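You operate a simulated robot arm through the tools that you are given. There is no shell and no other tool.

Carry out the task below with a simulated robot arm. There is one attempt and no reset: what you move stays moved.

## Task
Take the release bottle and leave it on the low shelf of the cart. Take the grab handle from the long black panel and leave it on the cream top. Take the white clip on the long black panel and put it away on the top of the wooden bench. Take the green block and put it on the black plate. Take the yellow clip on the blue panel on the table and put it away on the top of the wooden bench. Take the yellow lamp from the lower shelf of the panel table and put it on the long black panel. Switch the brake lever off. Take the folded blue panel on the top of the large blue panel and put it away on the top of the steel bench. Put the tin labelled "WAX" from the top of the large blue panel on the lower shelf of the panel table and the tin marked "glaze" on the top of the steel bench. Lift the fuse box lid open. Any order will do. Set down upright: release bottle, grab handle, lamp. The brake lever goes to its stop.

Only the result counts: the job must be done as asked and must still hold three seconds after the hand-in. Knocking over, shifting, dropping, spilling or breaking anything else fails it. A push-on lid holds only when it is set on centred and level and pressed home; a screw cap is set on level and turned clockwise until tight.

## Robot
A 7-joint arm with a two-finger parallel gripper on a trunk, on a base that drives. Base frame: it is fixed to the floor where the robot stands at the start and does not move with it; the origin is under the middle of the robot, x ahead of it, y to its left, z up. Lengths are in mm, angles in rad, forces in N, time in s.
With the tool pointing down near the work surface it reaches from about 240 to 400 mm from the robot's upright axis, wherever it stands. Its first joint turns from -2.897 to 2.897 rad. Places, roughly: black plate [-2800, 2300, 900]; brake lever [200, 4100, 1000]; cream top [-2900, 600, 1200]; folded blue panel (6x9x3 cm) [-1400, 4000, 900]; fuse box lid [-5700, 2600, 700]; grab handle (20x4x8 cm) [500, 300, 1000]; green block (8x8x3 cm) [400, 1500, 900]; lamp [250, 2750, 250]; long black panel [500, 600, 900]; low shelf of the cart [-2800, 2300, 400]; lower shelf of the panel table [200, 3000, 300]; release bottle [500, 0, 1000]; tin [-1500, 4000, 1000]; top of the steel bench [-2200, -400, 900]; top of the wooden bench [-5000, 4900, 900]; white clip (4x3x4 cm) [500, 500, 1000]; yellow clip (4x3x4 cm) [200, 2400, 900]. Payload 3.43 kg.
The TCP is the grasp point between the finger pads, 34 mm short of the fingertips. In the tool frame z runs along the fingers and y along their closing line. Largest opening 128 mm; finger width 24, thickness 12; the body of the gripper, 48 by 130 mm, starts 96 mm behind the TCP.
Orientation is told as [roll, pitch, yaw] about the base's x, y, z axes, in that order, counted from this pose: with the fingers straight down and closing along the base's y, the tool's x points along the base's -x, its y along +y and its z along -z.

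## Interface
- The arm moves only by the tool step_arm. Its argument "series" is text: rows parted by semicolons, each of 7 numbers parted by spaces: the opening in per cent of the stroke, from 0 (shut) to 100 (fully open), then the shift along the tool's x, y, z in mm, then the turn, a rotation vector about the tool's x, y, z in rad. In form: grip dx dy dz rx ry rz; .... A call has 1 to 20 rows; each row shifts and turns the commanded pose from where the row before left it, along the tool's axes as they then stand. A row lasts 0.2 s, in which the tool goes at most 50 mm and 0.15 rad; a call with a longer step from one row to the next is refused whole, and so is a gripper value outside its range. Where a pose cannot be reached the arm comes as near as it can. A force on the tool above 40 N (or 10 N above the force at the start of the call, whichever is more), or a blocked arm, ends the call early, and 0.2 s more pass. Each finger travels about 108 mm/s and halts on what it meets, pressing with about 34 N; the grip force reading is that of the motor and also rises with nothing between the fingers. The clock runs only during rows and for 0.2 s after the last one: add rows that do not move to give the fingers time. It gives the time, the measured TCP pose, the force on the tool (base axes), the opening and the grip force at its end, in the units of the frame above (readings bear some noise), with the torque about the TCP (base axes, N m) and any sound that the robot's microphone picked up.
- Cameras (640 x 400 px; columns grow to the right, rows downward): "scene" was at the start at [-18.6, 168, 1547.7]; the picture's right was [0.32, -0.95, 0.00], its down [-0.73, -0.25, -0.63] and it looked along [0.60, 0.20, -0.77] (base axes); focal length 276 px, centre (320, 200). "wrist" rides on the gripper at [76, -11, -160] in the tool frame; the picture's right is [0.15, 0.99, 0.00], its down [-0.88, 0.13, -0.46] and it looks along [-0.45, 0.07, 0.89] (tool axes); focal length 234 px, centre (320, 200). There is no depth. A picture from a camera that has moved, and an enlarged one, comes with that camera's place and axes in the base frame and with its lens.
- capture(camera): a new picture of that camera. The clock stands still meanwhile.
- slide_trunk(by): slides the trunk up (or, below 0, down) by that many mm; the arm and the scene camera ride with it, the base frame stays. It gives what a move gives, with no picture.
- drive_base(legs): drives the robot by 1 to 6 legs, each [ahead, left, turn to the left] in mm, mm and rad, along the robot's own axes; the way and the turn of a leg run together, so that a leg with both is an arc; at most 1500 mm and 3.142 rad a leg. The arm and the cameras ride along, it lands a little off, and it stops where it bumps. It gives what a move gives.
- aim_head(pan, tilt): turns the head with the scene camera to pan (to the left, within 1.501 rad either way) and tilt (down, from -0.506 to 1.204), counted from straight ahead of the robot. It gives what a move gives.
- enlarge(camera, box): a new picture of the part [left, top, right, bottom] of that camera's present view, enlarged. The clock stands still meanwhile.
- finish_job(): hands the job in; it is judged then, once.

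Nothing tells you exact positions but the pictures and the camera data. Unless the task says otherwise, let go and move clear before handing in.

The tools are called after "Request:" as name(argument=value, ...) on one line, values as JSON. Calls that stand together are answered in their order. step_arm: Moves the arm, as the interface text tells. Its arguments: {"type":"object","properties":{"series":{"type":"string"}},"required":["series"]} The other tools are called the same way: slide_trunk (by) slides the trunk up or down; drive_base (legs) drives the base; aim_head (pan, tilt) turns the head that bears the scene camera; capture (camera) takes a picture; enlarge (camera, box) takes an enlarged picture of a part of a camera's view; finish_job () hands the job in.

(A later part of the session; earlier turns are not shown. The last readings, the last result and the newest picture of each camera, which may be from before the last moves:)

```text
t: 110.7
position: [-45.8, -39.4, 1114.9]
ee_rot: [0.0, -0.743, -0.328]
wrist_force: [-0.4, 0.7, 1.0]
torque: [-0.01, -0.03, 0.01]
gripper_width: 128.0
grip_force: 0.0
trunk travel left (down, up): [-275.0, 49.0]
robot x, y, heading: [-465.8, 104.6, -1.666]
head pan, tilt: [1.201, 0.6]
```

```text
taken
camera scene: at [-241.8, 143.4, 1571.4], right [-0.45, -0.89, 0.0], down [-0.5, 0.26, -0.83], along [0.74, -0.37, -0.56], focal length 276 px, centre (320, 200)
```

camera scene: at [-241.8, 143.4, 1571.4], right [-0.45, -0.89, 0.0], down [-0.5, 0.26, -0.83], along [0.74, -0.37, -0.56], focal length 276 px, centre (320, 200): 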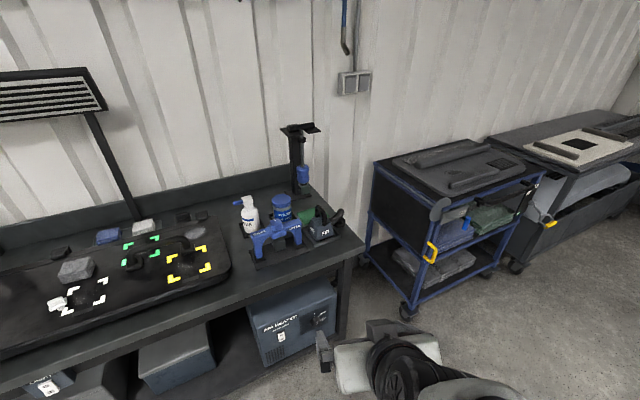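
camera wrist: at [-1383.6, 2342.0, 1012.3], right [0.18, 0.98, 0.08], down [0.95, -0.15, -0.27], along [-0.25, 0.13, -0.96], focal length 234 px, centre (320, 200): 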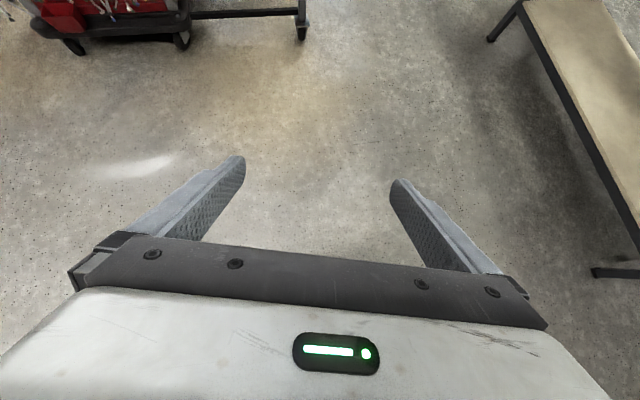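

A clear view of the bench from its side. Zooming on the bottle and panel items.

Request:
enlarge(camera="scene", box=[200, 170, 360, 290])

Request:
enlarge(camera="scene", box=[30, 200, 250, 340])

Request:
enlarge(camera="scene", box=[180, 260, 380, 400])

```text
3.33 times, centred on (280, 230) of scene
camera zoom: at [-241.8, 143.4, 1571.4], right [-0.45, -0.89, 0.0], down [-0.5, 0.26, -0.83], along [0.74, -0.37, -0.56], focal length 921 px, centre (453, 100)
```

zoom: 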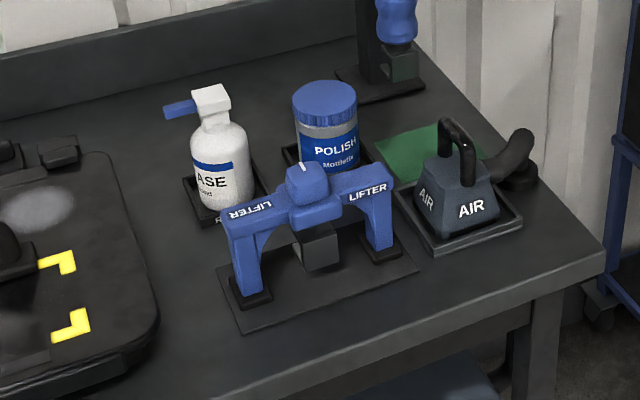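

```text
2.86 times, centred on (140, 270) of scene
camera zoom: at [-241.8, 143.4, 1571.4], right [-0.45, -0.89, 0.0], down [-0.5, 0.26, -0.83], along [0.74, -0.37, -0.56], focal length 789 px, centre (834, 0)
```

zoom: 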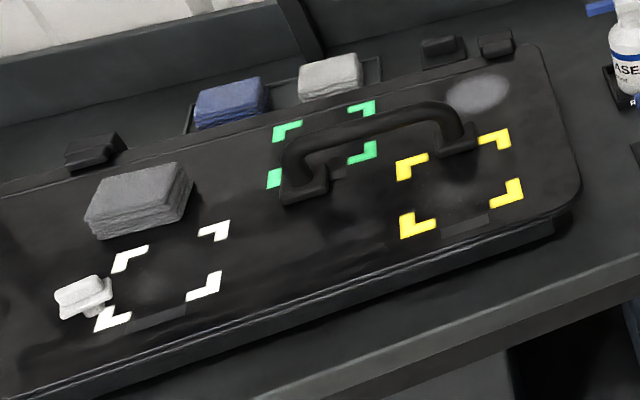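

```text
2.86 times, centred on (280, 330) of scene
camera zoom: at [-241.8, 143.4, 1571.4], right [-0.45, -0.89, 0.0], down [-0.5, 0.26, -0.83], along [0.74, -0.37, -0.56], focal length 789 px, centre (434, -171)
```

zoom: 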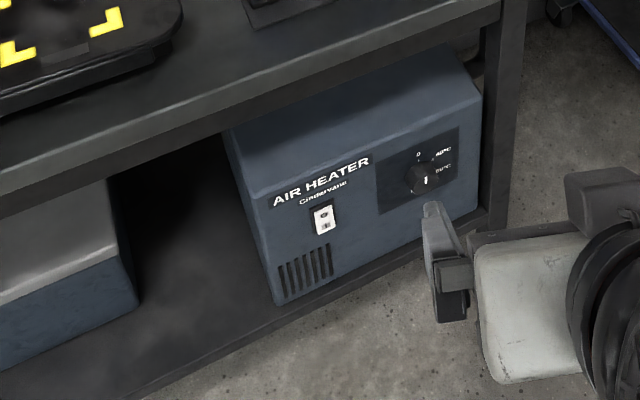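

Bottle ≈(590, 10), base z≈885, about 140 mm tall and 56 mm wide; the lifter stands in front of it, so I'll come diagonally from the left. Moving the base to about (80, 285).

Request:
drive_base(legs=[[0, 0, 0.1], [-180, 0, 0], [0, 300, 0], [0, 245, 0]])

Request:
aim_head(pan=1.2, tilt=0.75)

Request:
capture(camera="scene")

Request:
capture(camera="wrist")

```text
t: 118.3
position: [506.1, 184.9, 1115.9]
ee_rot: [0.001, -0.742, -0.231]
wrist_force: [0.2, -0.1, -0.5]
torque: [0.03, 0.0, -0.02]
gripper_width: 128.0
grip_force: 0.2
trunk travel left (down, up): [-275.0, 49.0]
robot x, y, heading: [71.5, 285.5, -1.57]
head pan, tilt: [1.201, 0.6]
stopped in leg 4: the robot was blocked; the commanded pose is now the measured one
```

```text
t: 119.0
position: [504.8, 185.9, 1116.0]
ee_rot: [-0.002, -0.741, -0.229]
wrist_force: [0.5, 0.2, 0.4]
torque: [0.04, -0.01, -0.02]
gripper_width: 127.9
grip_force: 0.0
trunk travel left (down, up): [-275.0, 49.0]
robot x, y, heading: [69.3, 285.4, -1.568]
head pan, tilt: [1.201, 0.75]
```

```text
taken
camera scene: at [286.9, 350.9, 1558.5], right [-0.36, -0.93, 0.0], down [-0.64, 0.25, -0.73], along [0.68, -0.26, -0.68], focal length 276 px, centre (320, 200)
```

scene: 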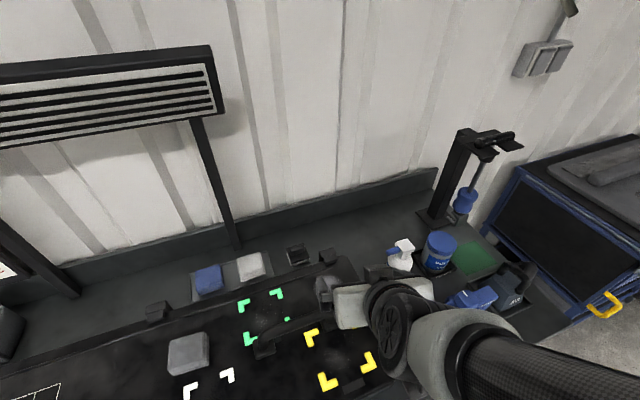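

```text
taken
camera wrist: at [342.1, 211.9, 1181.9], right [0.12, 0.99, -0.1], down [0.36, 0.05, 0.93], along [0.92, -0.15, -0.35], focal length 234 px, centre (320, 200)
```

wrist: 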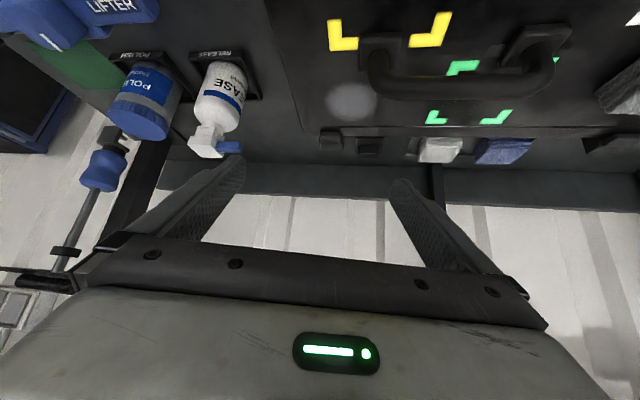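

Request:
enlarge(camera="scene", box=[360, 210, 520, 330])

Request:
enlarge(camera="wrist", box=[120, 20, 300, 170])

Request:
enlarge(camera="wrist", box=[300, 0, 640, 200])

```text
3.33 times, centred on (440, 270) of scene
camera zoom: at [286.9, 350.9, 1558.5], right [-0.36, -0.93, 0.0], down [-0.64, 0.25, -0.73], along [0.68, -0.26, -0.68], focal length 921 px, centre (-80, -33)
```

zoom: 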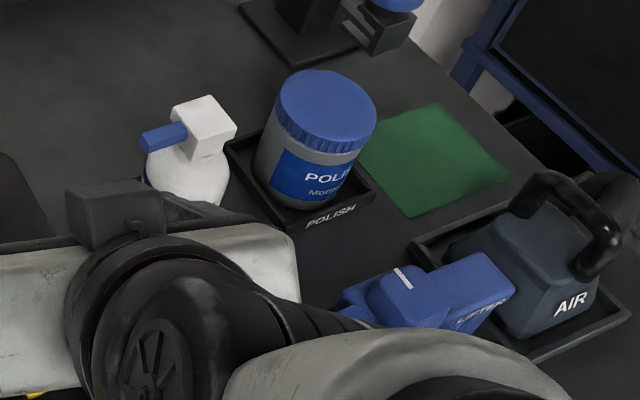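

```text
2.67 times, centred on (210, 95) of wrist
camera zoom: at [342.1, 211.9, 1181.9], right [0.12, 0.99, -0.1], down [0.36, 0.05, 0.93], along [0.92, -0.15, -0.35], focal length 624 px, centre (613, 480)
```

zoom: 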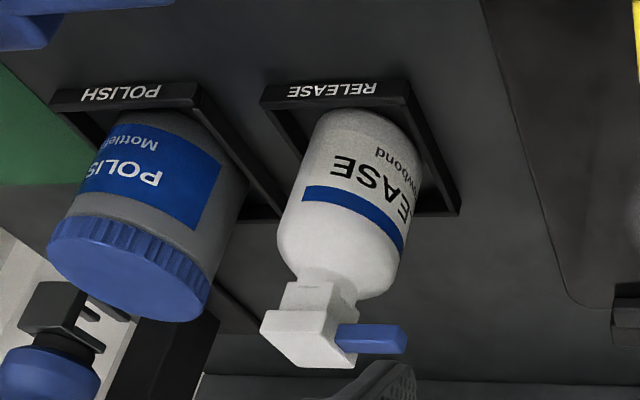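

```text
1.88 times, centred on (470, 100) of wrist
camera zoom: at [342.1, 211.9, 1181.9], right [0.12, 0.99, -0.1], down [0.36, 0.05, 0.93], along [0.92, -0.15, -0.35], focal length 441 px, centre (38, 388)
```

zoom: 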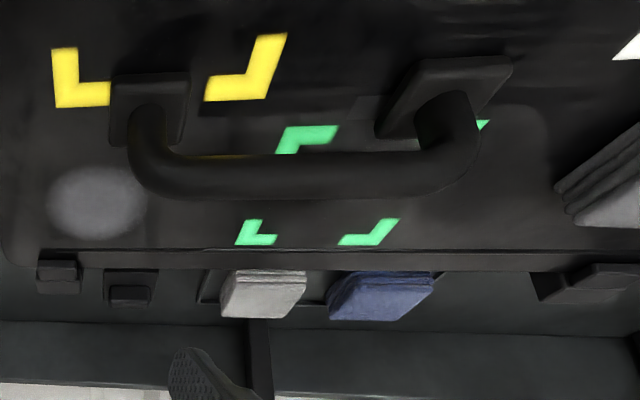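

Bottle axis is around (602, 0); the polish jar is close on its right, so I'll approach diagonally (pointing yaw −1.0) with a reduced opening. First rotating in place, then re-measuring from the wrist.

Request:
step_arm(series="60 0 0 0 0.0866 0 0.0944;60 0 0 0 0.0866 0 0.0944;60 0 0 0 0.0866 0 0.0944;60 0 0 0 0.0866 0 0.0944;60 0 0 0 0.0866 0 0.0944;60 0 0 0 0.0866 0 0.0944;60 0 0 0 0 0 0")

Request:
capture(camera="wrist")

Request:
capture(camera="scene")

```text
t: 120.6
position: [504.4, 184.8, 1114.6]
ee_rot: [-0.003, -0.742, -1.001]
wrist_force: [0.3, 0.0, -0.9]
torque: [-0.01, -0.02, 0.0]
gripper_width: 76.8
grip_force: 0.0
trunk travel left (down, up): [-275.0, 49.0]
robot x, y, heading: [67.0, 288.1, -1.57]
head pan, tilt: [1.201, 0.75]
```

```text
taken
camera wrist: at [406.1, 316.6, 1181.5], right [0.77, 0.62, -0.1], down [0.29, -0.22, 0.93], along [0.56, -0.75, -0.35], focal length 234 px, centre (320, 200)
```

wrist: 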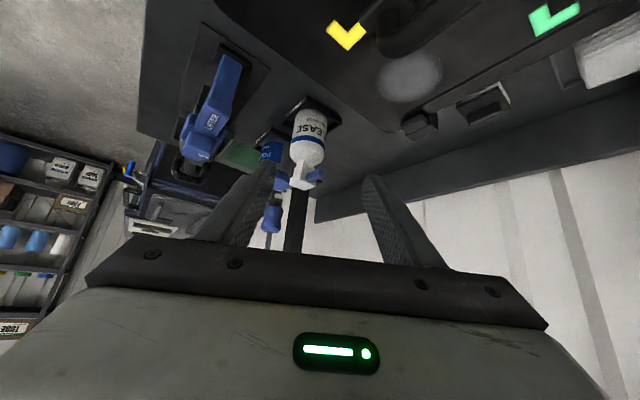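

```text
taken
camera scene: at [294.3, 362.8, 1566.3], right [-0.21, -0.98, 0.0], down [-0.6, 0.13, -0.79], along [0.77, -0.16, -0.61], focal length 276 px, centre (320, 200)
```

scene: 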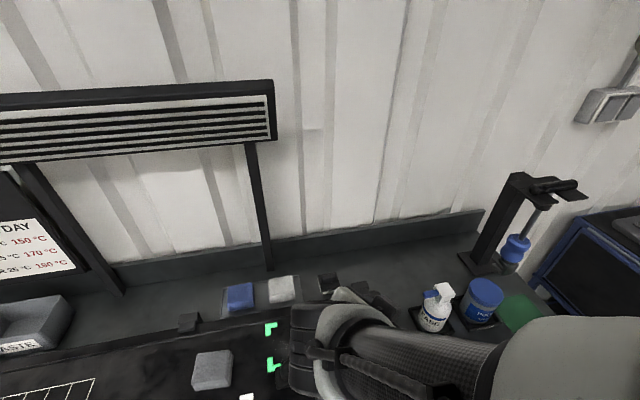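

Request:
enlarge(camera="wrist", box=[230, 70, 390, 220])

Request:
enlarge(camera="scene", box=[380, 250, 540, 370])

```text
2.67 times, centred on (310, 145) of wrist
camera zoom: at [406.1, 316.6, 1181.5], right [0.77, 0.62, -0.1], down [0.29, -0.22, 0.93], along [0.56, -0.75, -0.35], focal length 624 px, centre (347, 347)
```

zoom: 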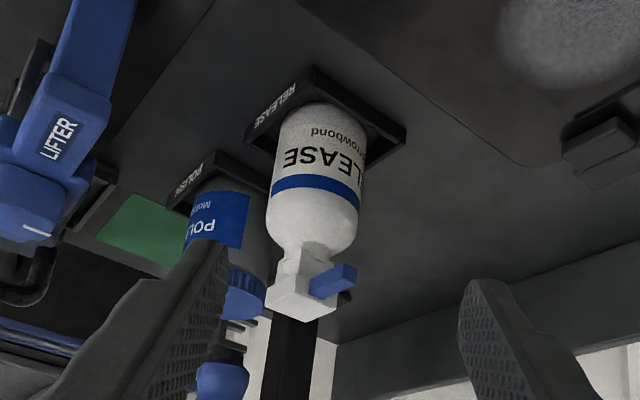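

```text
3.33 times, centred on (460, 310) of scene
camera zoom: at [294.3, 362.8, 1566.3], right [-0.21, -0.98, 0.0], down [-0.6, 0.13, -0.79], along [0.77, -0.16, -0.61], focal length 921 px, centre (-147, -167)
```

zoom: 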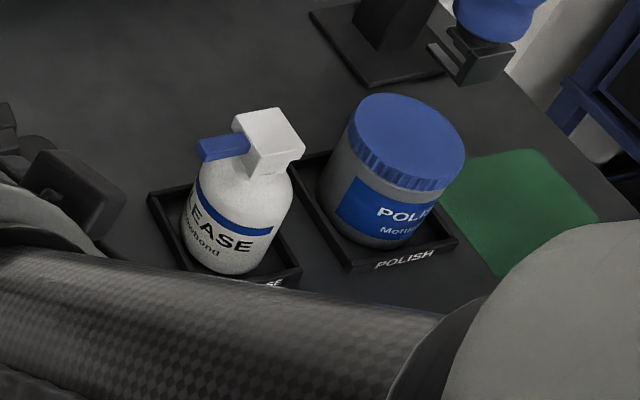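

Refined: bottle axis near (592, 11). Moving to the pre-grasp point on the diagonal line and checking the alignment.

Request:
step_arm(series="60 -5.6 -5.15 30.1 0 0 0;60 -5.6 -5.15 30.1 0 0 0;60 -5.6 -5.15 30.1 0 0 0;60 -5.6 -5.15 30.1 0 0 0;60 0 0 0 0 0 0")

Request:
capture(camera="wrist")

Request:
enlarge(camera="scene", box=[340, 220, 560, 380])

```text
t: 121.8
position: [541.6, 90.9, 1039.9]
ee_rot: [-0.001, -0.743, -0.998]
wrist_force: [0.3, 0.1, 0.0]
torque: [0.0, -0.02, 0.02]
gripper_width: 76.5
grip_force: 0.1
trunk travel left (down, up): [-275.0, 49.0]
robot x, y, heading: [70.1, 287.4, -1.569]
head pan, tilt: [1.201, 0.75]
```

```text
taken
camera wrist: at [441.0, 222.1, 1106.7], right [0.77, 0.63, -0.1], down [0.29, -0.22, 0.93], along [0.56, -0.75, -0.35], focal length 234 px, centre (320, 200)
```

wrist: 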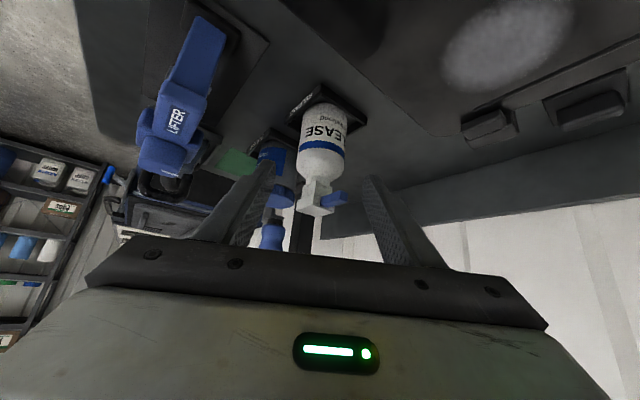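

```text
2.50 times, centred on (450, 300) of scene
camera zoom: at [287.0, 350.8, 1558.5], right [-0.36, -0.93, 0.0], down [-0.64, 0.25, -0.73], along [0.68, -0.26, -0.68], focal length 691 px, centre (-5, -50)
```

zoom: 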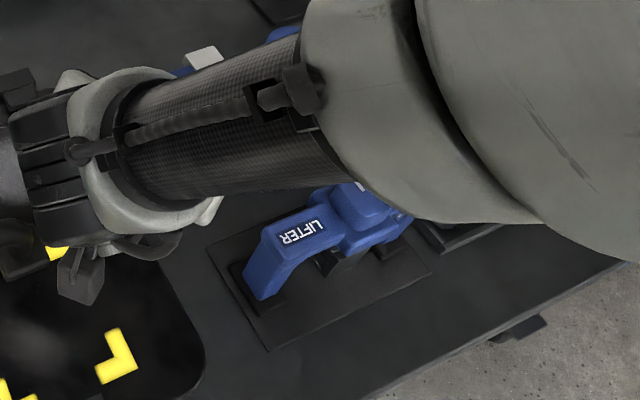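

Request:
step_arm(series="60 0 2 22 0 0 0;60 0 0 22 0 0 0;60 0 0 22 0 0 0;60 0 0 0 0 0 0")

Request:
capture(camera="wrist")

```text
t: 122.8
position: [568.7, 55.7, 992.8]
ee_rot: [0.0, -0.745, -0.999]
wrist_force: [-0.5, -0.6, 0.3]
torque: [0.02, 0.0, 0.01]
gripper_width: 76.8
grip_force: 0.1
trunk travel left (down, up): [-275.0, 49.0]
robot x, y, heading: [67.4, 286.6, -1.566]
head pan, tilt: [1.201, 0.75]
```

```text
taken
camera wrist: at [469.2, 186.8, 1059.5], right [0.77, 0.63, -0.1], down [0.29, -0.22, 0.93], along [0.56, -0.75, -0.35], focal length 234 px, centre (320, 200)
```

wrist: 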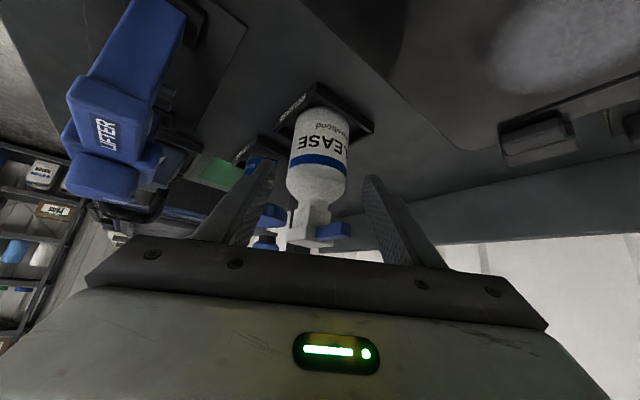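

Request:
step_arm(series="60 0 -2 22 0 0 0;60 0 0 22 0 0 0;60 0 0 20 0 0 0;60 0 0 0 0 0 0")

Request:
capture(camera="wrist")

```text
t: 123.8
position: [591.4, 16.5, 945.3]
ee_rot: [0.0, -0.745, -0.997]
wrist_force: [-0.9, 0.0, 0.9]
torque: [0.02, 0.03, 0.0]
gripper_width: 76.6
grip_force: 0.0
trunk travel left (down, up): [-275.0, 49.0]
robot x, y, heading: [69.4, 286.2, -1.569]
head pan, tilt: [1.201, 0.75]
```

```text
taken
camera wrist: at [490.6, 148.1, 1010.8], right [0.77, 0.63, -0.1], down [0.29, -0.22, 0.93], along [0.56, -0.75, -0.35], focal length 234 px, centre (320, 200)
```

wrist: 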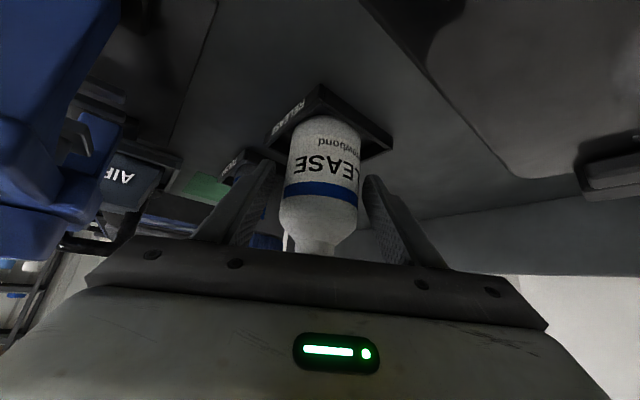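

The bottle's body is between the pads. Closing on it.

Request:
step_arm(series="30 0 0 0 0 0 0;30 0 0 0 0 0 0;30 0 0 0 0 0 0;30 0 0 0 0 0 0")

Request:
capture(camera="wrist")

```text
t: 124.8
position: [590.5, 16.6, 944.8]
ee_rot: [0.0, -0.741, -0.999]
wrist_force: [0.3, 0.3, 0.1]
torque: [0.01, 0.02, 0.03]
gripper_width: 60.4
grip_force: 34.2
trunk travel left (down, up): [-275.0, 49.0]
robot x, y, heading: [71.5, 286.5, -1.572]
head pan, tilt: [1.201, 0.75]
```

```text
taken
camera wrist: at [490.5, 148.3, 1011.1], right [0.77, 0.63, -0.1], down [0.29, -0.22, 0.93], along [0.56, -0.75, -0.35], focal length 234 px, centre (320, 200)
```

wrist: 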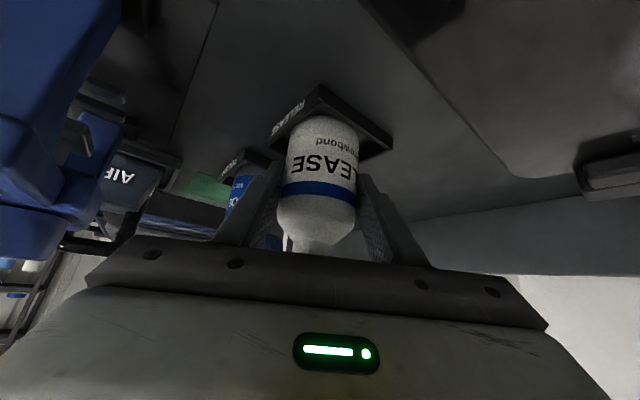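

Held firmly (60 mm). Lifting straight up.

Request:
step_arm(series="30 -6.8 0 -7.4 0 0 0;30 -16.9 0 -18.4 0 0 0;30 -16.9 0 -18.4 0 0 0;30 -16.9 0 -18.4 0 0 0;30 -16.9 0 -18.4 0 0 0;30 -16.9 0 -18.4 0 0 0;30 -16.9 0 -18.4 0 0 0;30 0 0 0 0 0 0")

Request:
capture(camera="wrist")

Request:
capture(camera="scene")

```text
t: 126.6
position: [589.2, 19.0, 1105.3]
ee_rot: [-0.002, -0.741, -1.0]
wrist_force: [-1.2, -0.2, -3.0]
torque: [0.05, -0.02, -0.03]
gripper_width: 60.6
grip_force: 34.0
trunk travel left (down, up): [-275.0, 49.0]
robot x, y, heading: [66.8, 289.1, -1.566]
head pan, tilt: [1.201, 0.75]
```

```text
taken
camera wrist: at [489.2, 150.8, 1171.5], right [0.77, 0.63, -0.1], down [0.29, -0.22, 0.93], along [0.56, -0.75, -0.35], focal length 234 px, centre (320, 200)
```

wrist: 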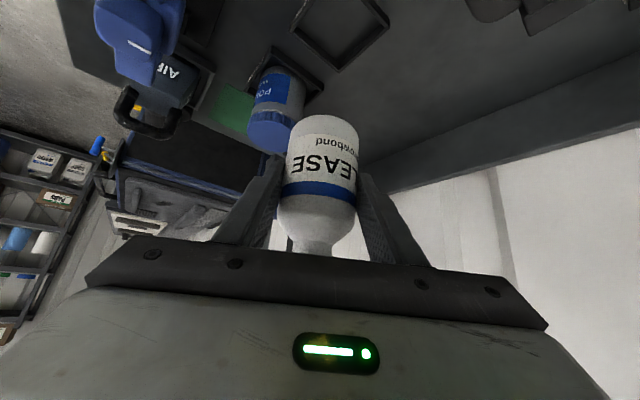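

```text
taken
camera scene: at [286.9, 350.8, 1558.5], right [-0.36, -0.93, 0.0], down [-0.64, 0.25, -0.73], along [0.68, -0.26, -0.68], focal length 276 px, centre (320, 200)
```

scene: 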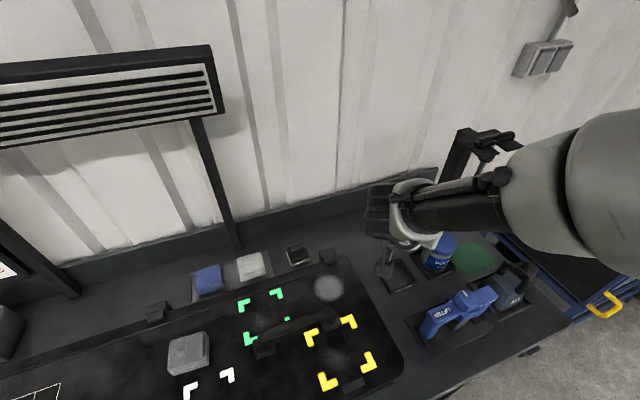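

Bottle is up, everything else undisturbed. Backing off from the bench, then turning and heading toward the north side of the cart.

Request:
drive_base(legs=[[0, -700, 0], [0, 0, -1.575]])

Request:
drive_base(legs=[[0, -1470, 0], [0, -1470, 0]])

```text
t: 137.7
position: [-910.8, -222.8, 1104.3]
ee_rot: [0.0, -0.742, -2.583]
wrist_force: [0.1, -0.4, -3.1]
torque: [0.02, -0.05, 0.0]
gripper_width: 60.6
grip_force: 34.5
trunk travel left (down, up): [-275.0, 49.0]
robot x, y, heading: [-634.3, 288.8, 3.124]
head pan, tilt: [1.201, 0.75]
```

```text
t: 165.6
position: [-817.1, 2695.7, 1104.5]
ee_rot: [-0.001, -0.743, -2.611]
wrist_force: [0.3, 0.6, -3.0]
torque: [0.04, 0.02, 0.02]
gripper_width: 60.5
grip_force: 34.0
trunk travel left (down, up): [-275.0, 49.0]
robot x, y, heading: [-525.6, 3204.7, 3.105]
head pan, tilt: [1.201, 0.75]
```

Now turning the tool to point south (toward where the cart's end will be) before driving west.

Request:
step_arm(series="30 0 0 0 -0.0878 0 -0.0958;30 0 0 0 -0.0878 0 -0.0958;30 0 0 0 -0.0878 0 -0.0958;30 0 0 0 -0.0878 0 -0.0958;30 0 0 0 -0.0878 0 -0.0958;30 0 0 0 -0.0878 0 -0.0958;30 0 0 0 -0.0878 0 -0.0958;30 0 0 0 -0.0878 0 -0.0958;30 0 0 0 0 0 0")

Request:
drive_base(legs=[[0, -40, 0.036], [1000, 0, 0]])

Request:
aim_head(pan=0.75, tilt=0.5)

Request:
capture(camera="scene")

```text
t: 167.6
position: [-815.9, 2694.8, 1105.5]
ee_rot: [-0.003, -0.742, -1.568]
wrist_force: [0.4, -0.3, -3.4]
torque: [0.04, -0.03, 0.01]
gripper_width: 60.4
grip_force: 34.1
trunk travel left (down, up): [-275.0, 49.0]
robot x, y, heading: [-522.6, 3204.1, 3.101]
head pan, tilt: [1.201, 0.75]
```

```text
t: 173.4
position: [-1801.6, 2744.9, 1104.2]
ee_rot: [-0.001, -0.743, -1.55]
wrist_force: [0.5, -0.2, -2.9]
torque: [0.06, 0.01, -0.02]
gripper_width: 60.4
grip_force: 33.9
trunk travel left (down, up): [-275.0, 49.0]
robot x, y, heading: [-1521.3, 3261.7, 3.119]
head pan, tilt: [1.201, 0.75]
```

```text
t: 174.3
position: [-1800.5, 2744.3, 1106.0]
ee_rot: [-0.002, -0.744, -1.553]
wrist_force: [-0.7, -0.7, -2.8]
torque: [0.04, 0.01, 0.03]
gripper_width: 60.4
grip_force: 34.0
trunk travel left (down, up): [-275.0, 49.0]
robot x, y, heading: [-1519.1, 3253.3, 3.117]
head pan, tilt: [0.75, 0.499]
```

```text
taken
camera scene: at [-1503.3, 3057.4, 1580.4], right [-0.67, 0.75, 0.0], down [0.36, 0.32, -0.88], along [-0.65, -0.58, -0.48], focal length 276 px, centre (320, 200)
```

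scene: 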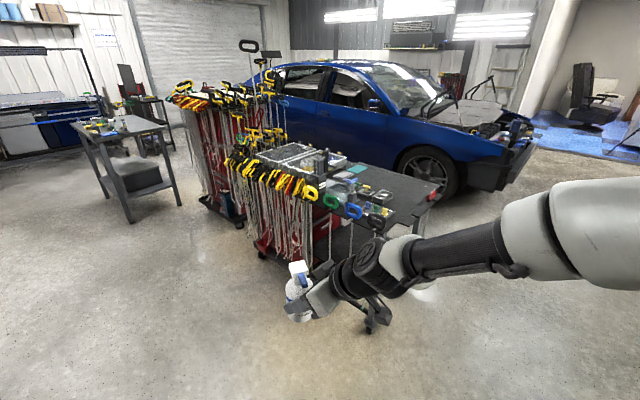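

Clear path; continuing west so the bottle is lined up with the cart's north end.

Request:
drive_base(legs=[[955, 0, 0.02]])

Request:
aim_head(pan=0.9, tilt=0.7)

Request:
capture(camera="scene")

Request:
capture(camera="wrist")

```text
t: 179.4
position: [-2756.1, 2753.9, 1104.4]
ee_rot: [-0.001, -0.743, -1.537]
wrist_force: [-0.2, -0.3, -2.8]
torque: [0.04, 0.0, 0.02]
gripper_width: 60.4
grip_force: 34.3
trunk travel left (down, up): [-275.0, 49.0]
robot x, y, heading: [-2482.5, 3268.0, 3.139]
head pan, tilt: [0.75, 0.499]
```

```text
t: 180.1
position: [-2756.0, 2754.0, 1106.0]
ee_rot: [-0.003, -0.742, -1.535]
wrist_force: [0.3, -0.2, -2.8]
torque: [0.06, -0.01, -0.01]
gripper_width: 59.8
grip_force: 34.5
trunk travel left (down, up): [-275.0, 49.0]
robot x, y, heading: [-2487.4, 3269.1, 3.136]
head pan, tilt: [0.901, 0.7]
```

```text
taken
camera scene: at [-2449.4, 3067.0, 1562.8], right [-0.78, 0.63, 0.0], down [0.4, 0.5, -0.77], along [-0.48, -0.6, -0.64], focal length 276 px, centre (320, 200)
```

scene: 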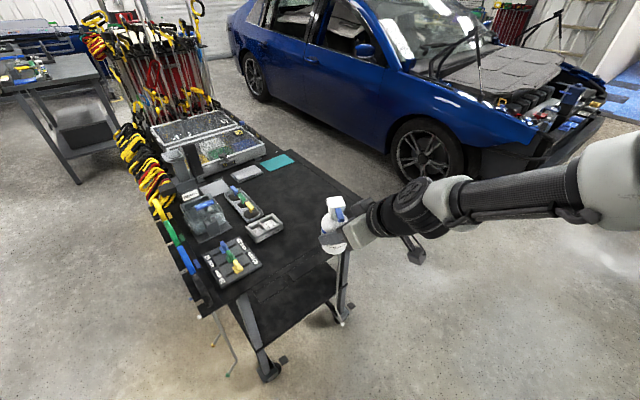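

```text
taken
camera wrist: at [-2774.3, 2917.0, 1171.5], right [0.98, 0.14, -0.1], down [0.14, -0.34, 0.93], along [0.1, -0.93, -0.35], focal length 234 px, centre (320, 200)
```

wrist: 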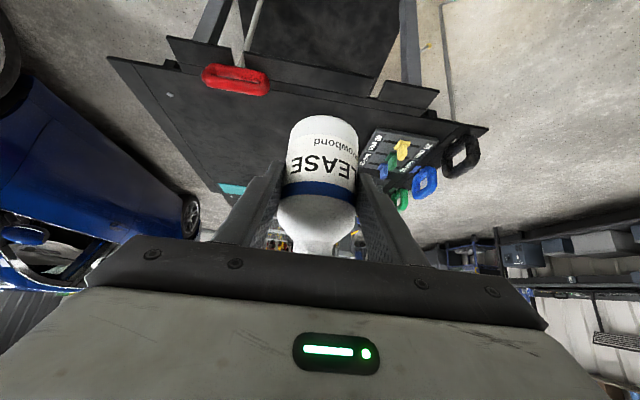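

The window between the red-handled rod and the east leg is clear. I lower trunk and arm outside the cart, keeping the bottle upright.

Request:
slide_trunk(by=-275)

Request:
step_arm(series="30 0 21 0 0.02 0 0.022;30 16.9 0 18.4 0 0 0;30 16.9 0 18.4 0 0 0;30 16.9 0 18.4 0 0 0;30 16.9 0 18.4 0 0 0;30 16.9 0 18.4 0 0 0;30 16.9 0 18.4 0 0 0;30 16.9 0 18.4 0 0 0;30 16.9 0 18.4 0 0 0;30 16.9 0 18.4 0 0 0;30 16.9 0 18.4 0 0 0;30 16.9 0 18.4 0 0 0;30 16.9 0 18.4 0 0 0;30 0 0 0 0 0 0")

Request:
capture(camera="wrist")

Request:
capture(camera="scene")

```text
t: 182.9
position: [-2755.2, 2753.9, 830.5]
ee_rot: [-0.003, -0.743, -1.535]
wrist_force: [0.8, 0.9, -2.6]
torque: [0.03, -0.01, 0.01]
gripper_width: 60.5
grip_force: 33.7
trunk travel left (down, up): [0.0, 324.0]
robot x, y, heading: [-2487.2, 3270.1, 3.136]
head pan, tilt: [0.901, 0.7]
```

```text
t: 185.9
position: [-2735.5, 2755.0, 528.8]
ee_rot: [-0.001, -0.743, -1.564]
wrist_force: [0.6, 0.0, -2.6]
torque: [0.04, -0.01, 0.01]
gripper_width: 60.5
grip_force: 33.7
trunk travel left (down, up): [0.0, 324.0]
robot x, y, heading: [-2482.5, 3269.3, 3.131]
head pan, tilt: [0.901, 0.7]
```

```text
taken
camera wrist: at [-2748.8, 2917.8, 594.7], right [0.99, 0.11, -0.1], down [0.13, -0.34, 0.93], along [0.07, -0.93, -0.35], focal length 234 px, centre (320, 200)
```

wrist: 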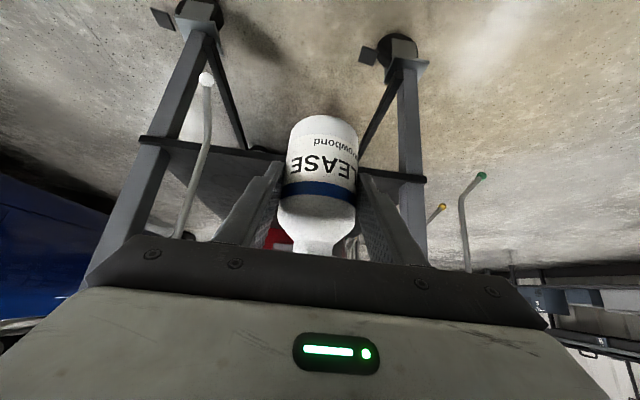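

```text
taken
camera scene: at [-2449.3, 3067.0, 1287.7], right [-0.78, 0.63, 0.0], down [0.4, 0.5, -0.76], along [-0.48, -0.6, -0.64], focal length 276 px, centre (320, 200)
```

scene: 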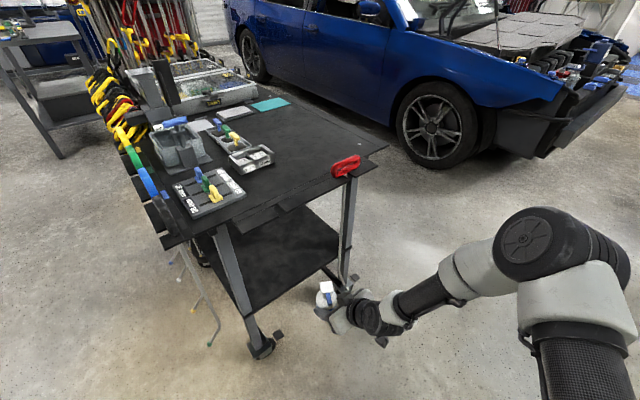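

The shelf surface is at about z≈400 and the bottle's base clears it by ~80 mm. Driving sideways to bring the bottle over the shelf.

Request:
drive_base(legs=[[0, 150, 0]])

Request:
capture(camera="scene")

Request:
capture(camera="wrist")

```text
t: 188.0
position: [-2735.8, 2603.5, 529.8]
ee_rot: [-0.002, -0.742, -1.563]
wrist_force: [0.1, 0.7, -2.7]
torque: [0.07, -0.01, -0.03]
gripper_width: 60.4
grip_force: 33.8
trunk travel left (down, up): [0.0, 324.0]
robot x, y, heading: [-2483.8, 3118.7, 3.14]
head pan, tilt: [0.901, 0.7]
```

```text
taken
camera scene: at [-2449.9, 2915.2, 1287.7], right [-0.78, 0.63, 0.0], down [0.4, 0.5, -0.76], along [-0.48, -0.6, -0.64], focal length 276 px, centre (320, 200)
```

scene: 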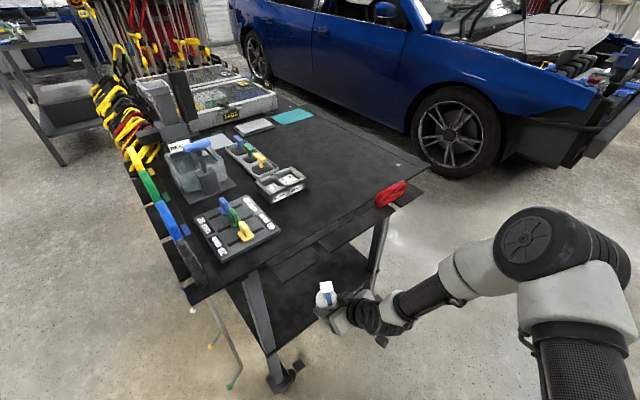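

```text
taken
camera wrist: at [-2749.2, 2765.7, 594.9], right [0.99, 0.11, -0.1], down [0.13, -0.34, 0.93], along [0.07, -0.93, -0.35], focal length 234 px, centre (320, 200)
```

wrist: 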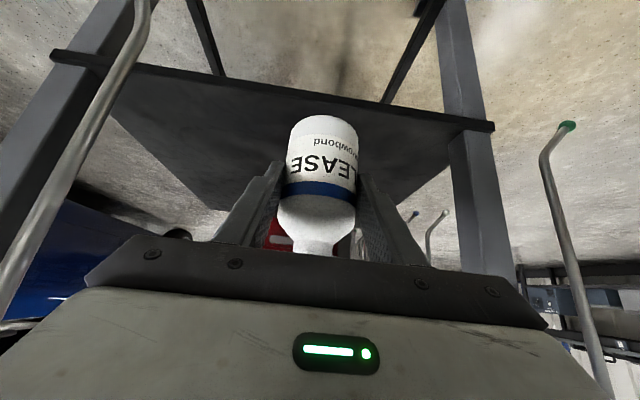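

Request:
drive_base(legs=[[0, 110, 0]])

Request:
capture(camera="scene")

Request:
capture(camera="wrist")

```text
t: 189.8
position: [-2734.8, 2487.2, 528.5]
ee_rot: [-0.003, -0.742, -1.563]
wrist_force: [0.4, 0.3, -2.4]
torque: [0.05, -0.03, 0.02]
gripper_width: 60.3
grip_force: 33.8
trunk travel left (down, up): [0.0, 324.0]
robot x, y, heading: [-2486.6, 3005.4, 3.139]
head pan, tilt: [0.901, 0.7]
```

```text
taken
camera scene: at [-2449.8, 2801.8, 1287.7], right [-0.78, 0.62, 0.0], down [0.4, 0.5, -0.76], along [-0.48, -0.6, -0.64], focal length 276 px, centre (320, 200)
```

scene: 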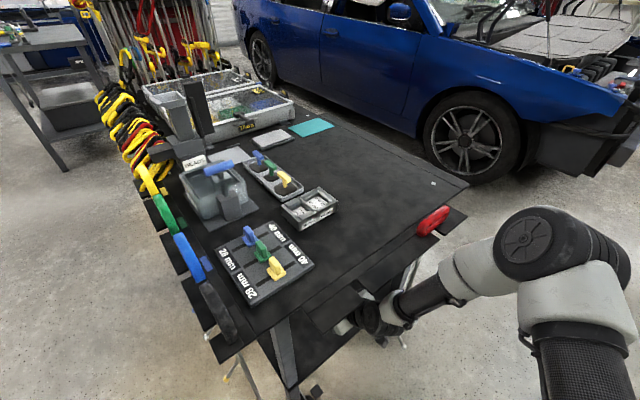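

```text
taken
camera wrist: at [-2748.7, 2651.5, 594.9], right [0.99, 0.12, -0.1], down [0.13, -0.34, 0.93], along [0.07, -0.93, -0.35], focal length 234 px, centre (320, 200)
```

wrist: 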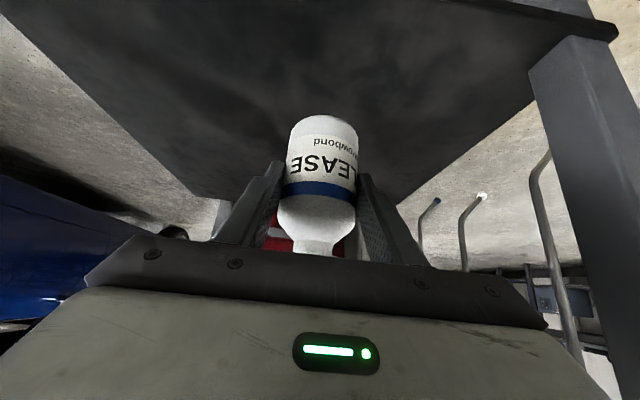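

The bottle is over the empty low shelf. Lowering gently toward contact.

Request:
step_arm(series="30 10.1 0 11.1 0 0 0;30 10.1 0 11.1 0 0 0;30 10.1 0 11.1 0 0 0;30 10.1 0 11.1 0 0 0;30 0 0 0 0 0 0")

Request:
capture(camera="wrist")

```text
t: 190.9
position: [-2736.0, 2486.4, 468.2]
ee_rot: [0.001, -0.741, -1.563]
wrist_force: [-0.1, 1.1, -2.7]
torque: [0.05, 0.0, 0.03]
gripper_width: 60.4
grip_force: 34.4
trunk travel left (down, up): [0.0, 324.0]
robot x, y, heading: [-2488.5, 3007.8, 3.142]
head pan, tilt: [0.901, 0.7]
```

```text
taken
camera wrist: at [-2749.9, 2650.2, 535.1], right [0.99, 0.12, -0.1], down [0.13, -0.34, 0.93], along [0.07, -0.93, -0.35], focal length 234 px, centre (320, 200)
```

wrist: 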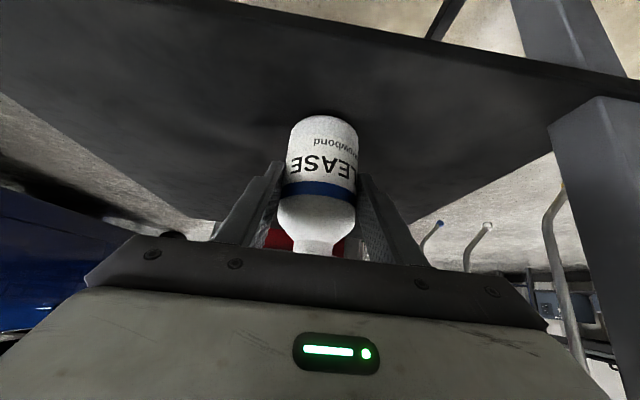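

Request:
step_arm(series="30 2 0 2.2 0 0 0;30 2 0 2.2 0 0 0;30 2 0 2.2 0 0 0;30 2 0 2.2 0 0 0;30 0 0 0 0 0 0")

Request:
step_arm(series="30 1.35 0 1.47 0 0 0;30 1.35 0 1.47 0 0 0;30 0 0 0 0 0 0")

```text
t: 192.2
position: [-2735.2, 2485.9, 459.1]
ee_rot: [-0.006, -0.747, -1.558]
wrist_force: [-1.8, -3.3, 21.5]
torque: [-0.63, -0.04, -0.04]
gripper_width: 60.5
grip_force: 34.3
trunk travel left (down, up): [0.0, 324.0]
robot x, y, heading: [-2485.5, 3003.1, 3.136]
head pan, tilt: [0.901, 0.7]
```

```text
t: 192.9
position: [-2734.9, 2484.6, 457.1]
ee_rot: [-0.007, -0.751, -1.558]
wrist_force: [-1.7, -2.8, 35.1]
torque: [-0.66, -0.18, -0.04]
gripper_width: 60.5
grip_force: 34.0
trunk travel left (down, up): [0.0, 324.0]
robot x, y, heading: [-2484.8, 3004.8, 3.139]
head pan, tilt: [0.901, 0.7]
```

Contact felt on the shelf. Relieving the pressure a few mm and releasing.

Request:
step_arm(series="30 -2 0 -2.2 0 0 0;30 -1.4 0 -1.5 0 0 0;30 0 0 0 0 0 0")

Request:
step_arm(series="52 0 0 0 0 0 0;60 0 0 0 0 0 0;60 0 0 0 0 0 0")

Request:
capture(camera="wrist")

```text
t: 193.8
position: [-2733.8, 2492.0, 456.3]
ee_rot: [0.0, -0.739, -1.566]
wrist_force: [-1.2, -2.6, 5.3]
torque: [-0.43, 0.13, -0.05]
gripper_width: 60.4
grip_force: 33.7
trunk travel left (down, up): [0.0, 324.0]
robot x, y, heading: [-2484.3, 3005.3, 3.137]
head pan, tilt: [0.901, 0.7]
```

```text
t: 194.6
position: [-2733.7, 2487.7, 458.5]
ee_rot: [0.001, -0.74, -1.562]
wrist_force: [-0.1, 0.1, 0.4]
torque: [0.03, 0.01, 0.01]
gripper_width: 76.7
grip_force: 0.1
trunk travel left (down, up): [0.0, 324.0]
robot x, y, heading: [-2484.5, 3003.0, 3.139]
head pan, tilt: [0.901, 0.7]
```

```text
taken
camera wrist: at [-2748.3, 2652.3, 524.4], right [0.99, 0.12, -0.1], down [0.13, -0.34, 0.93], along [0.07, -0.93, -0.35], focal length 234 px, centre (320, 200)
```

wrist: 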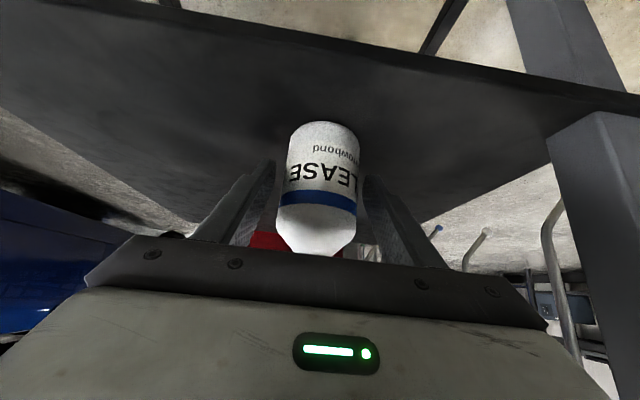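

Bottle stands on the low shelf. Backing out along the tool axis and then driving away sideways.

Request:
step_arm(series="60 0 0 -22 0 0 0;60 0 0 -22 0 0 0;60 0 0 -22 0 0 0;60 0 0 -22 0 0 0;60 0 0 -22 0 0 0;60 0 0 -22 0 0 0;60 0 0 0 0 0 0")

Request:
drive_base(legs=[[0, -300, 0]])

Request:
capture(camera="wrist")

Request:
capture(camera="scene")

```text
t: 196.2
position: [-2733.5, 2579.5, 555.2]
ee_rot: [-0.003, -0.742, -1.561]
wrist_force: [0.2, 0.5, 0.3]
torque: [0.01, 0.02, 0.0]
gripper_width: 76.8
grip_force: 0.1
trunk travel left (down, up): [0.0, 324.0]
robot x, y, heading: [-2486.4, 3008.1, 3.138]
head pan, tilt: [0.901, 0.7]
```

```text
t: 199.6
position: [-2732.9, 2879.8, 553.9]
ee_rot: [-0.001, -0.742, -1.558]
wrist_force: [0.4, -0.5, 0.0]
torque: [-0.01, 0.01, 0.0]
gripper_width: 76.8
grip_force: 0.1
trunk travel left (down, up): [0.0, 324.0]
robot x, y, heading: [-2483.5, 3306.5, -3.138]
head pan, tilt: [0.901, 0.7]
```

```text
taken
camera wrist: at [-2747.3, 3042.7, 620.7], right [0.99, 0.12, -0.1], down [0.14, -0.34, 0.93], along [0.08, -0.93, -0.35], focal length 234 px, centre (320, 200)
```

wrist: 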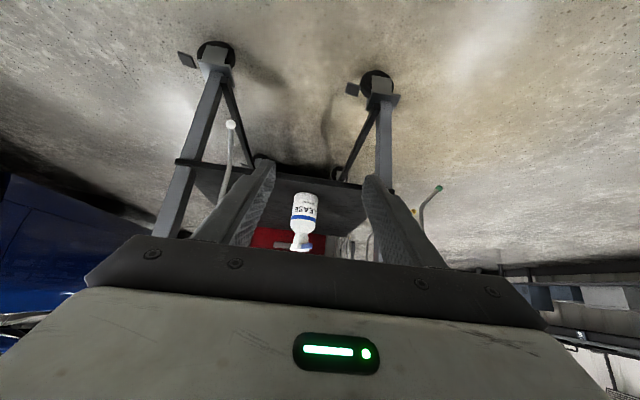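

```text
taken
camera scene: at [-2448.7, 3104.5, 1287.8], right [-0.79, 0.62, 0.0], down [0.4, 0.51, -0.76], along [-0.47, -0.6, -0.64], focal length 276 px, centre (320, 200)
```

scene: 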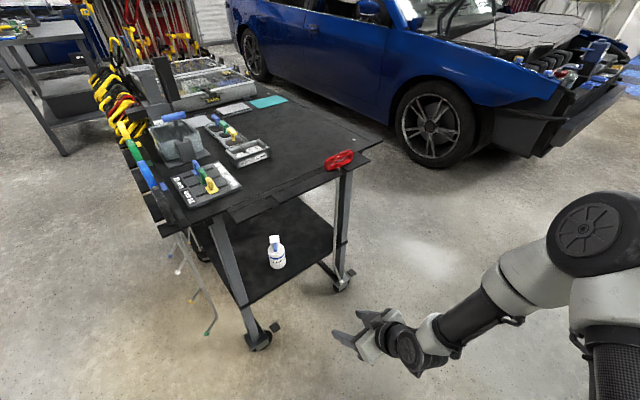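

Bottle done. Next the WAX tin on the trestle table to the north-east: raising the arm, moving to open floor and turning so my left side will face that table.

Request:
slide_trunk(by=275)

Request:
step_arm(series="60 -16.9 0 -18.4 0 0 0;60 -16.9 0 -18.4 0 0 0;60 -16.9 0 -18.4 0 0 0;60 -16.9 0 -18.4 0 0 0;60 -16.9 0 -18.4 0 0 0;60 -16.9 0 -18.4 0 0 0;60 -16.9 0 -18.4 0 0 0;60 -16.9 0 -18.4 0 0 0;60 -16.9 0 -18.4 0 0 0;60 -16.9 0 -18.4 0 0 0;60 0 0 0 0 0 0")

Request:
drive_base(legs=[[-1080, 300, 0], [0, 0, -1.57], [0, 0, -1.57]])

Request:
aim_head(pan=1.0, tilt=0.45)

Request:
capture(camera="scene")

```text
t: 202.4
position: [-2733.5, 2879.2, 827.5]
ee_rot: [-0.002, -0.742, -1.557]
wrist_force: [-0.2, -0.5, 0.3]
torque: [0.01, 0.01, 0.02]
gripper_width: 77.0
grip_force: 0.0
trunk travel left (down, up): [-275.0, 49.0]
robot x, y, heading: [-2488.3, 3308.6, -3.138]
head pan, tilt: [0.901, 0.7]
```

```text
t: 204.8
position: [-2729.6, 2880.8, 1080.2]
ee_rot: [-0.001, -0.742, -1.557]
wrist_force: [0.2, -0.6, -0.4]
torque: [0.0, -0.02, 0.02]
gripper_width: 76.7
grip_force: 0.0
trunk travel left (down, up): [-275.0, 49.0]
robot x, y, heading: [-2486.0, 3300.3, -3.138]
head pan, tilt: [0.901, 0.7]
```

```text
t: 218.4
position: [-1157.7, 3433.9, 1079.3]
ee_rot: [0.0, -0.742, 1.583]
wrist_force: [0.0, 0.6, 0.1]
torque: [0.01, 0.0, -0.02]
gripper_width: 76.8
grip_force: 0.0
trunk travel left (down, up): [-275.0, 49.0]
robot x, y, heading: [-1407.5, 3006.7, 0.003]
head pan, tilt: [0.901, 0.7]
```

```text
t: 219.2
position: [-1158.3, 3434.4, 1081.0]
ee_rot: [-0.002, -0.742, 1.582]
wrist_force: [-0.1, 0.1, 0.4]
torque: [0.0, -0.01, 0.0]
gripper_width: 76.6
grip_force: 0.0
trunk travel left (down, up): [-275.0, 49.0]
robot x, y, heading: [-1403.9, 3008.8, 0.001]
head pan, tilt: [1.0, 0.45]
```

```text
taken
camera scene: at [-1445.3, 3228.5, 1584.9], right [0.84, -0.54, 0.0], down [-0.24, -0.37, -0.9], along [0.49, 0.76, -0.44], focal length 276 px, centre (320, 200)
```

scene: 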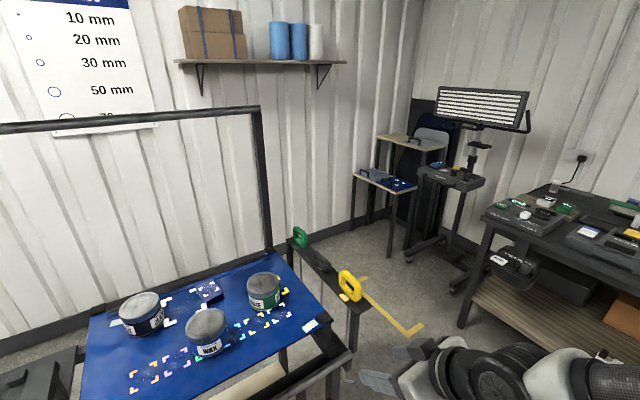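

Request:
enlarge(camera="scene", box=[70, 240, 350, 400])

Request:
enlarge(camera="scene", box=[340, 70, 640, 270])

```text
2.29 times, centred on (210, 320) of scene
camera zoom: at [-1445.3, 3228.5, 1584.9], right [0.84, -0.54, 0.0], down [-0.24, -0.37, -0.9], along [0.49, 0.76, -0.44], focal length 632 px, centre (571, -74)
```

zoom: 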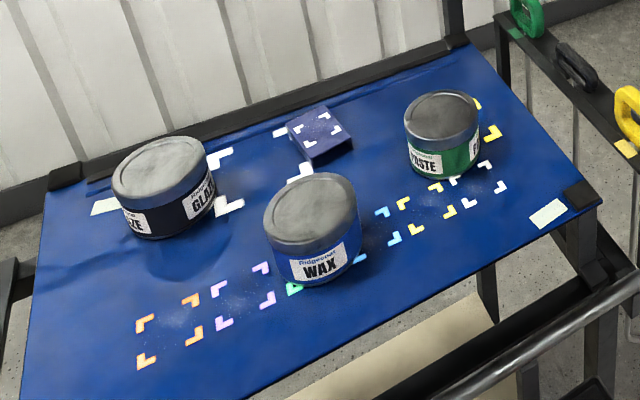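

```text
2.00 times, centred on (490, 170) of scene
camera zoom: at [-1445.3, 3228.5, 1584.9], right [0.84, -0.54, 0.0], down [-0.24, -0.37, -0.9], along [0.49, 0.76, -0.44], focal length 552 px, centre (-20, 260)
```

zoom: 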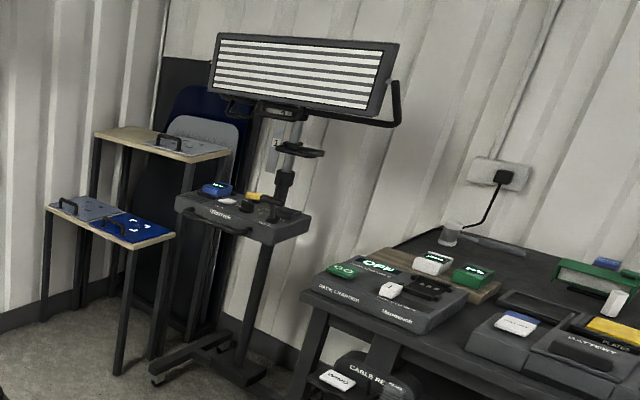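

Tins are about 95 mm wide on the flat blue panel; WAX near (−1422, 3838). Centring the arm on my left and moving closer.

Request:
step_arm(series="100 0 37.7 0 0 0 0;100 0 37.7 0 0 0 0;100 0 37.7 0 0 0 0;100 0 37.7 0 0 0 0;100 0 37.7 0 0 0 0;100 0 37.7 0 0 0 0;100 0 37.7 0 0 0 0;100 0 0 0 0 0 0")

Request:
drive_base(legs=[[0, 260, 0]])

Request:
aim_head(pan=1.3, tilt=0.7)

Request:
capture(camera="scene")

Request:
capture(camera="wrist")

```text
t: 221.0
position: [-1420.2, 3441.2, 1084.4]
ee_rot: [-0.002, -0.739, 1.582]
wrist_force: [-0.4, 0.0, -0.3]
torque: [-0.01, -0.01, -0.06]
gripper_width: 128.0
grip_force: 0.1
out of reach, approached as far as the arm can: row 5, 6
trunk travel left (down, up): [-275.0, 49.0]
robot x, y, heading: [-1401.7, 3011.6, -0.001]
head pan, tilt: [1.0, 0.45]
```

```text
t: 224.1
position: [-1416.7, 3699.4, 1084.3]
ee_rot: [-0.002, -0.74, 1.575]
wrist_force: [-0.9, 0.3, 0.5]
torque: [0.0, -0.03, -0.01]
gripper_width: 127.8
grip_force: 0.1
trunk travel left (down, up): [-275.0, 49.0]
robot x, y, heading: [-1401.1, 3265.3, -0.013]
head pan, tilt: [1.0, 0.45]
```

```text
t: 224.8
position: [-1415.4, 3698.9, 1083.4]
ee_rot: [-0.002, -0.74, 1.575]
wrist_force: [0.1, -0.1, 0.6]
torque: [0.0, -0.01, -0.04]
gripper_width: 128.1
grip_force: 0.2
trunk travel left (down, up): [-275.0, 49.0]
robot x, y, heading: [-1400.5, 3269.5, -0.009]
head pan, tilt: [1.3, 0.7]
```

```text
taken
camera scene: at [-1469.2, 3492.1, 1562.8], right [0.96, -0.28, 0.0], down [-0.18, -0.62, -0.77], along [0.21, 0.74, -0.64], focal length 276 px, centre (320, 200)
```

scene: 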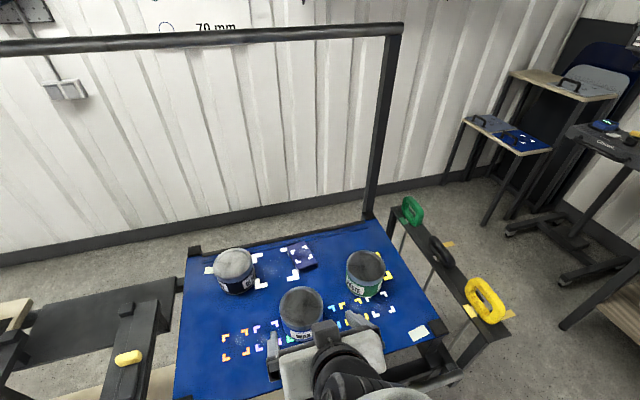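

```text
taken
camera wrist: at [-1406.0, 3535.9, 1150.6], right [-0.99, -0.11, -0.1], down [-0.13, 0.34, 0.93], along [-0.07, 0.93, -0.35], focal length 234 px, centre (320, 200)
```

wrist: 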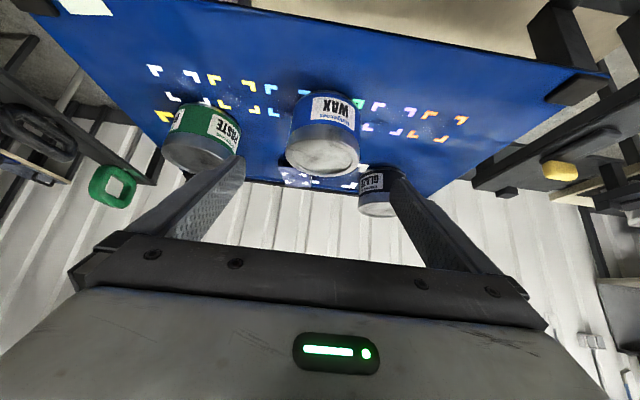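

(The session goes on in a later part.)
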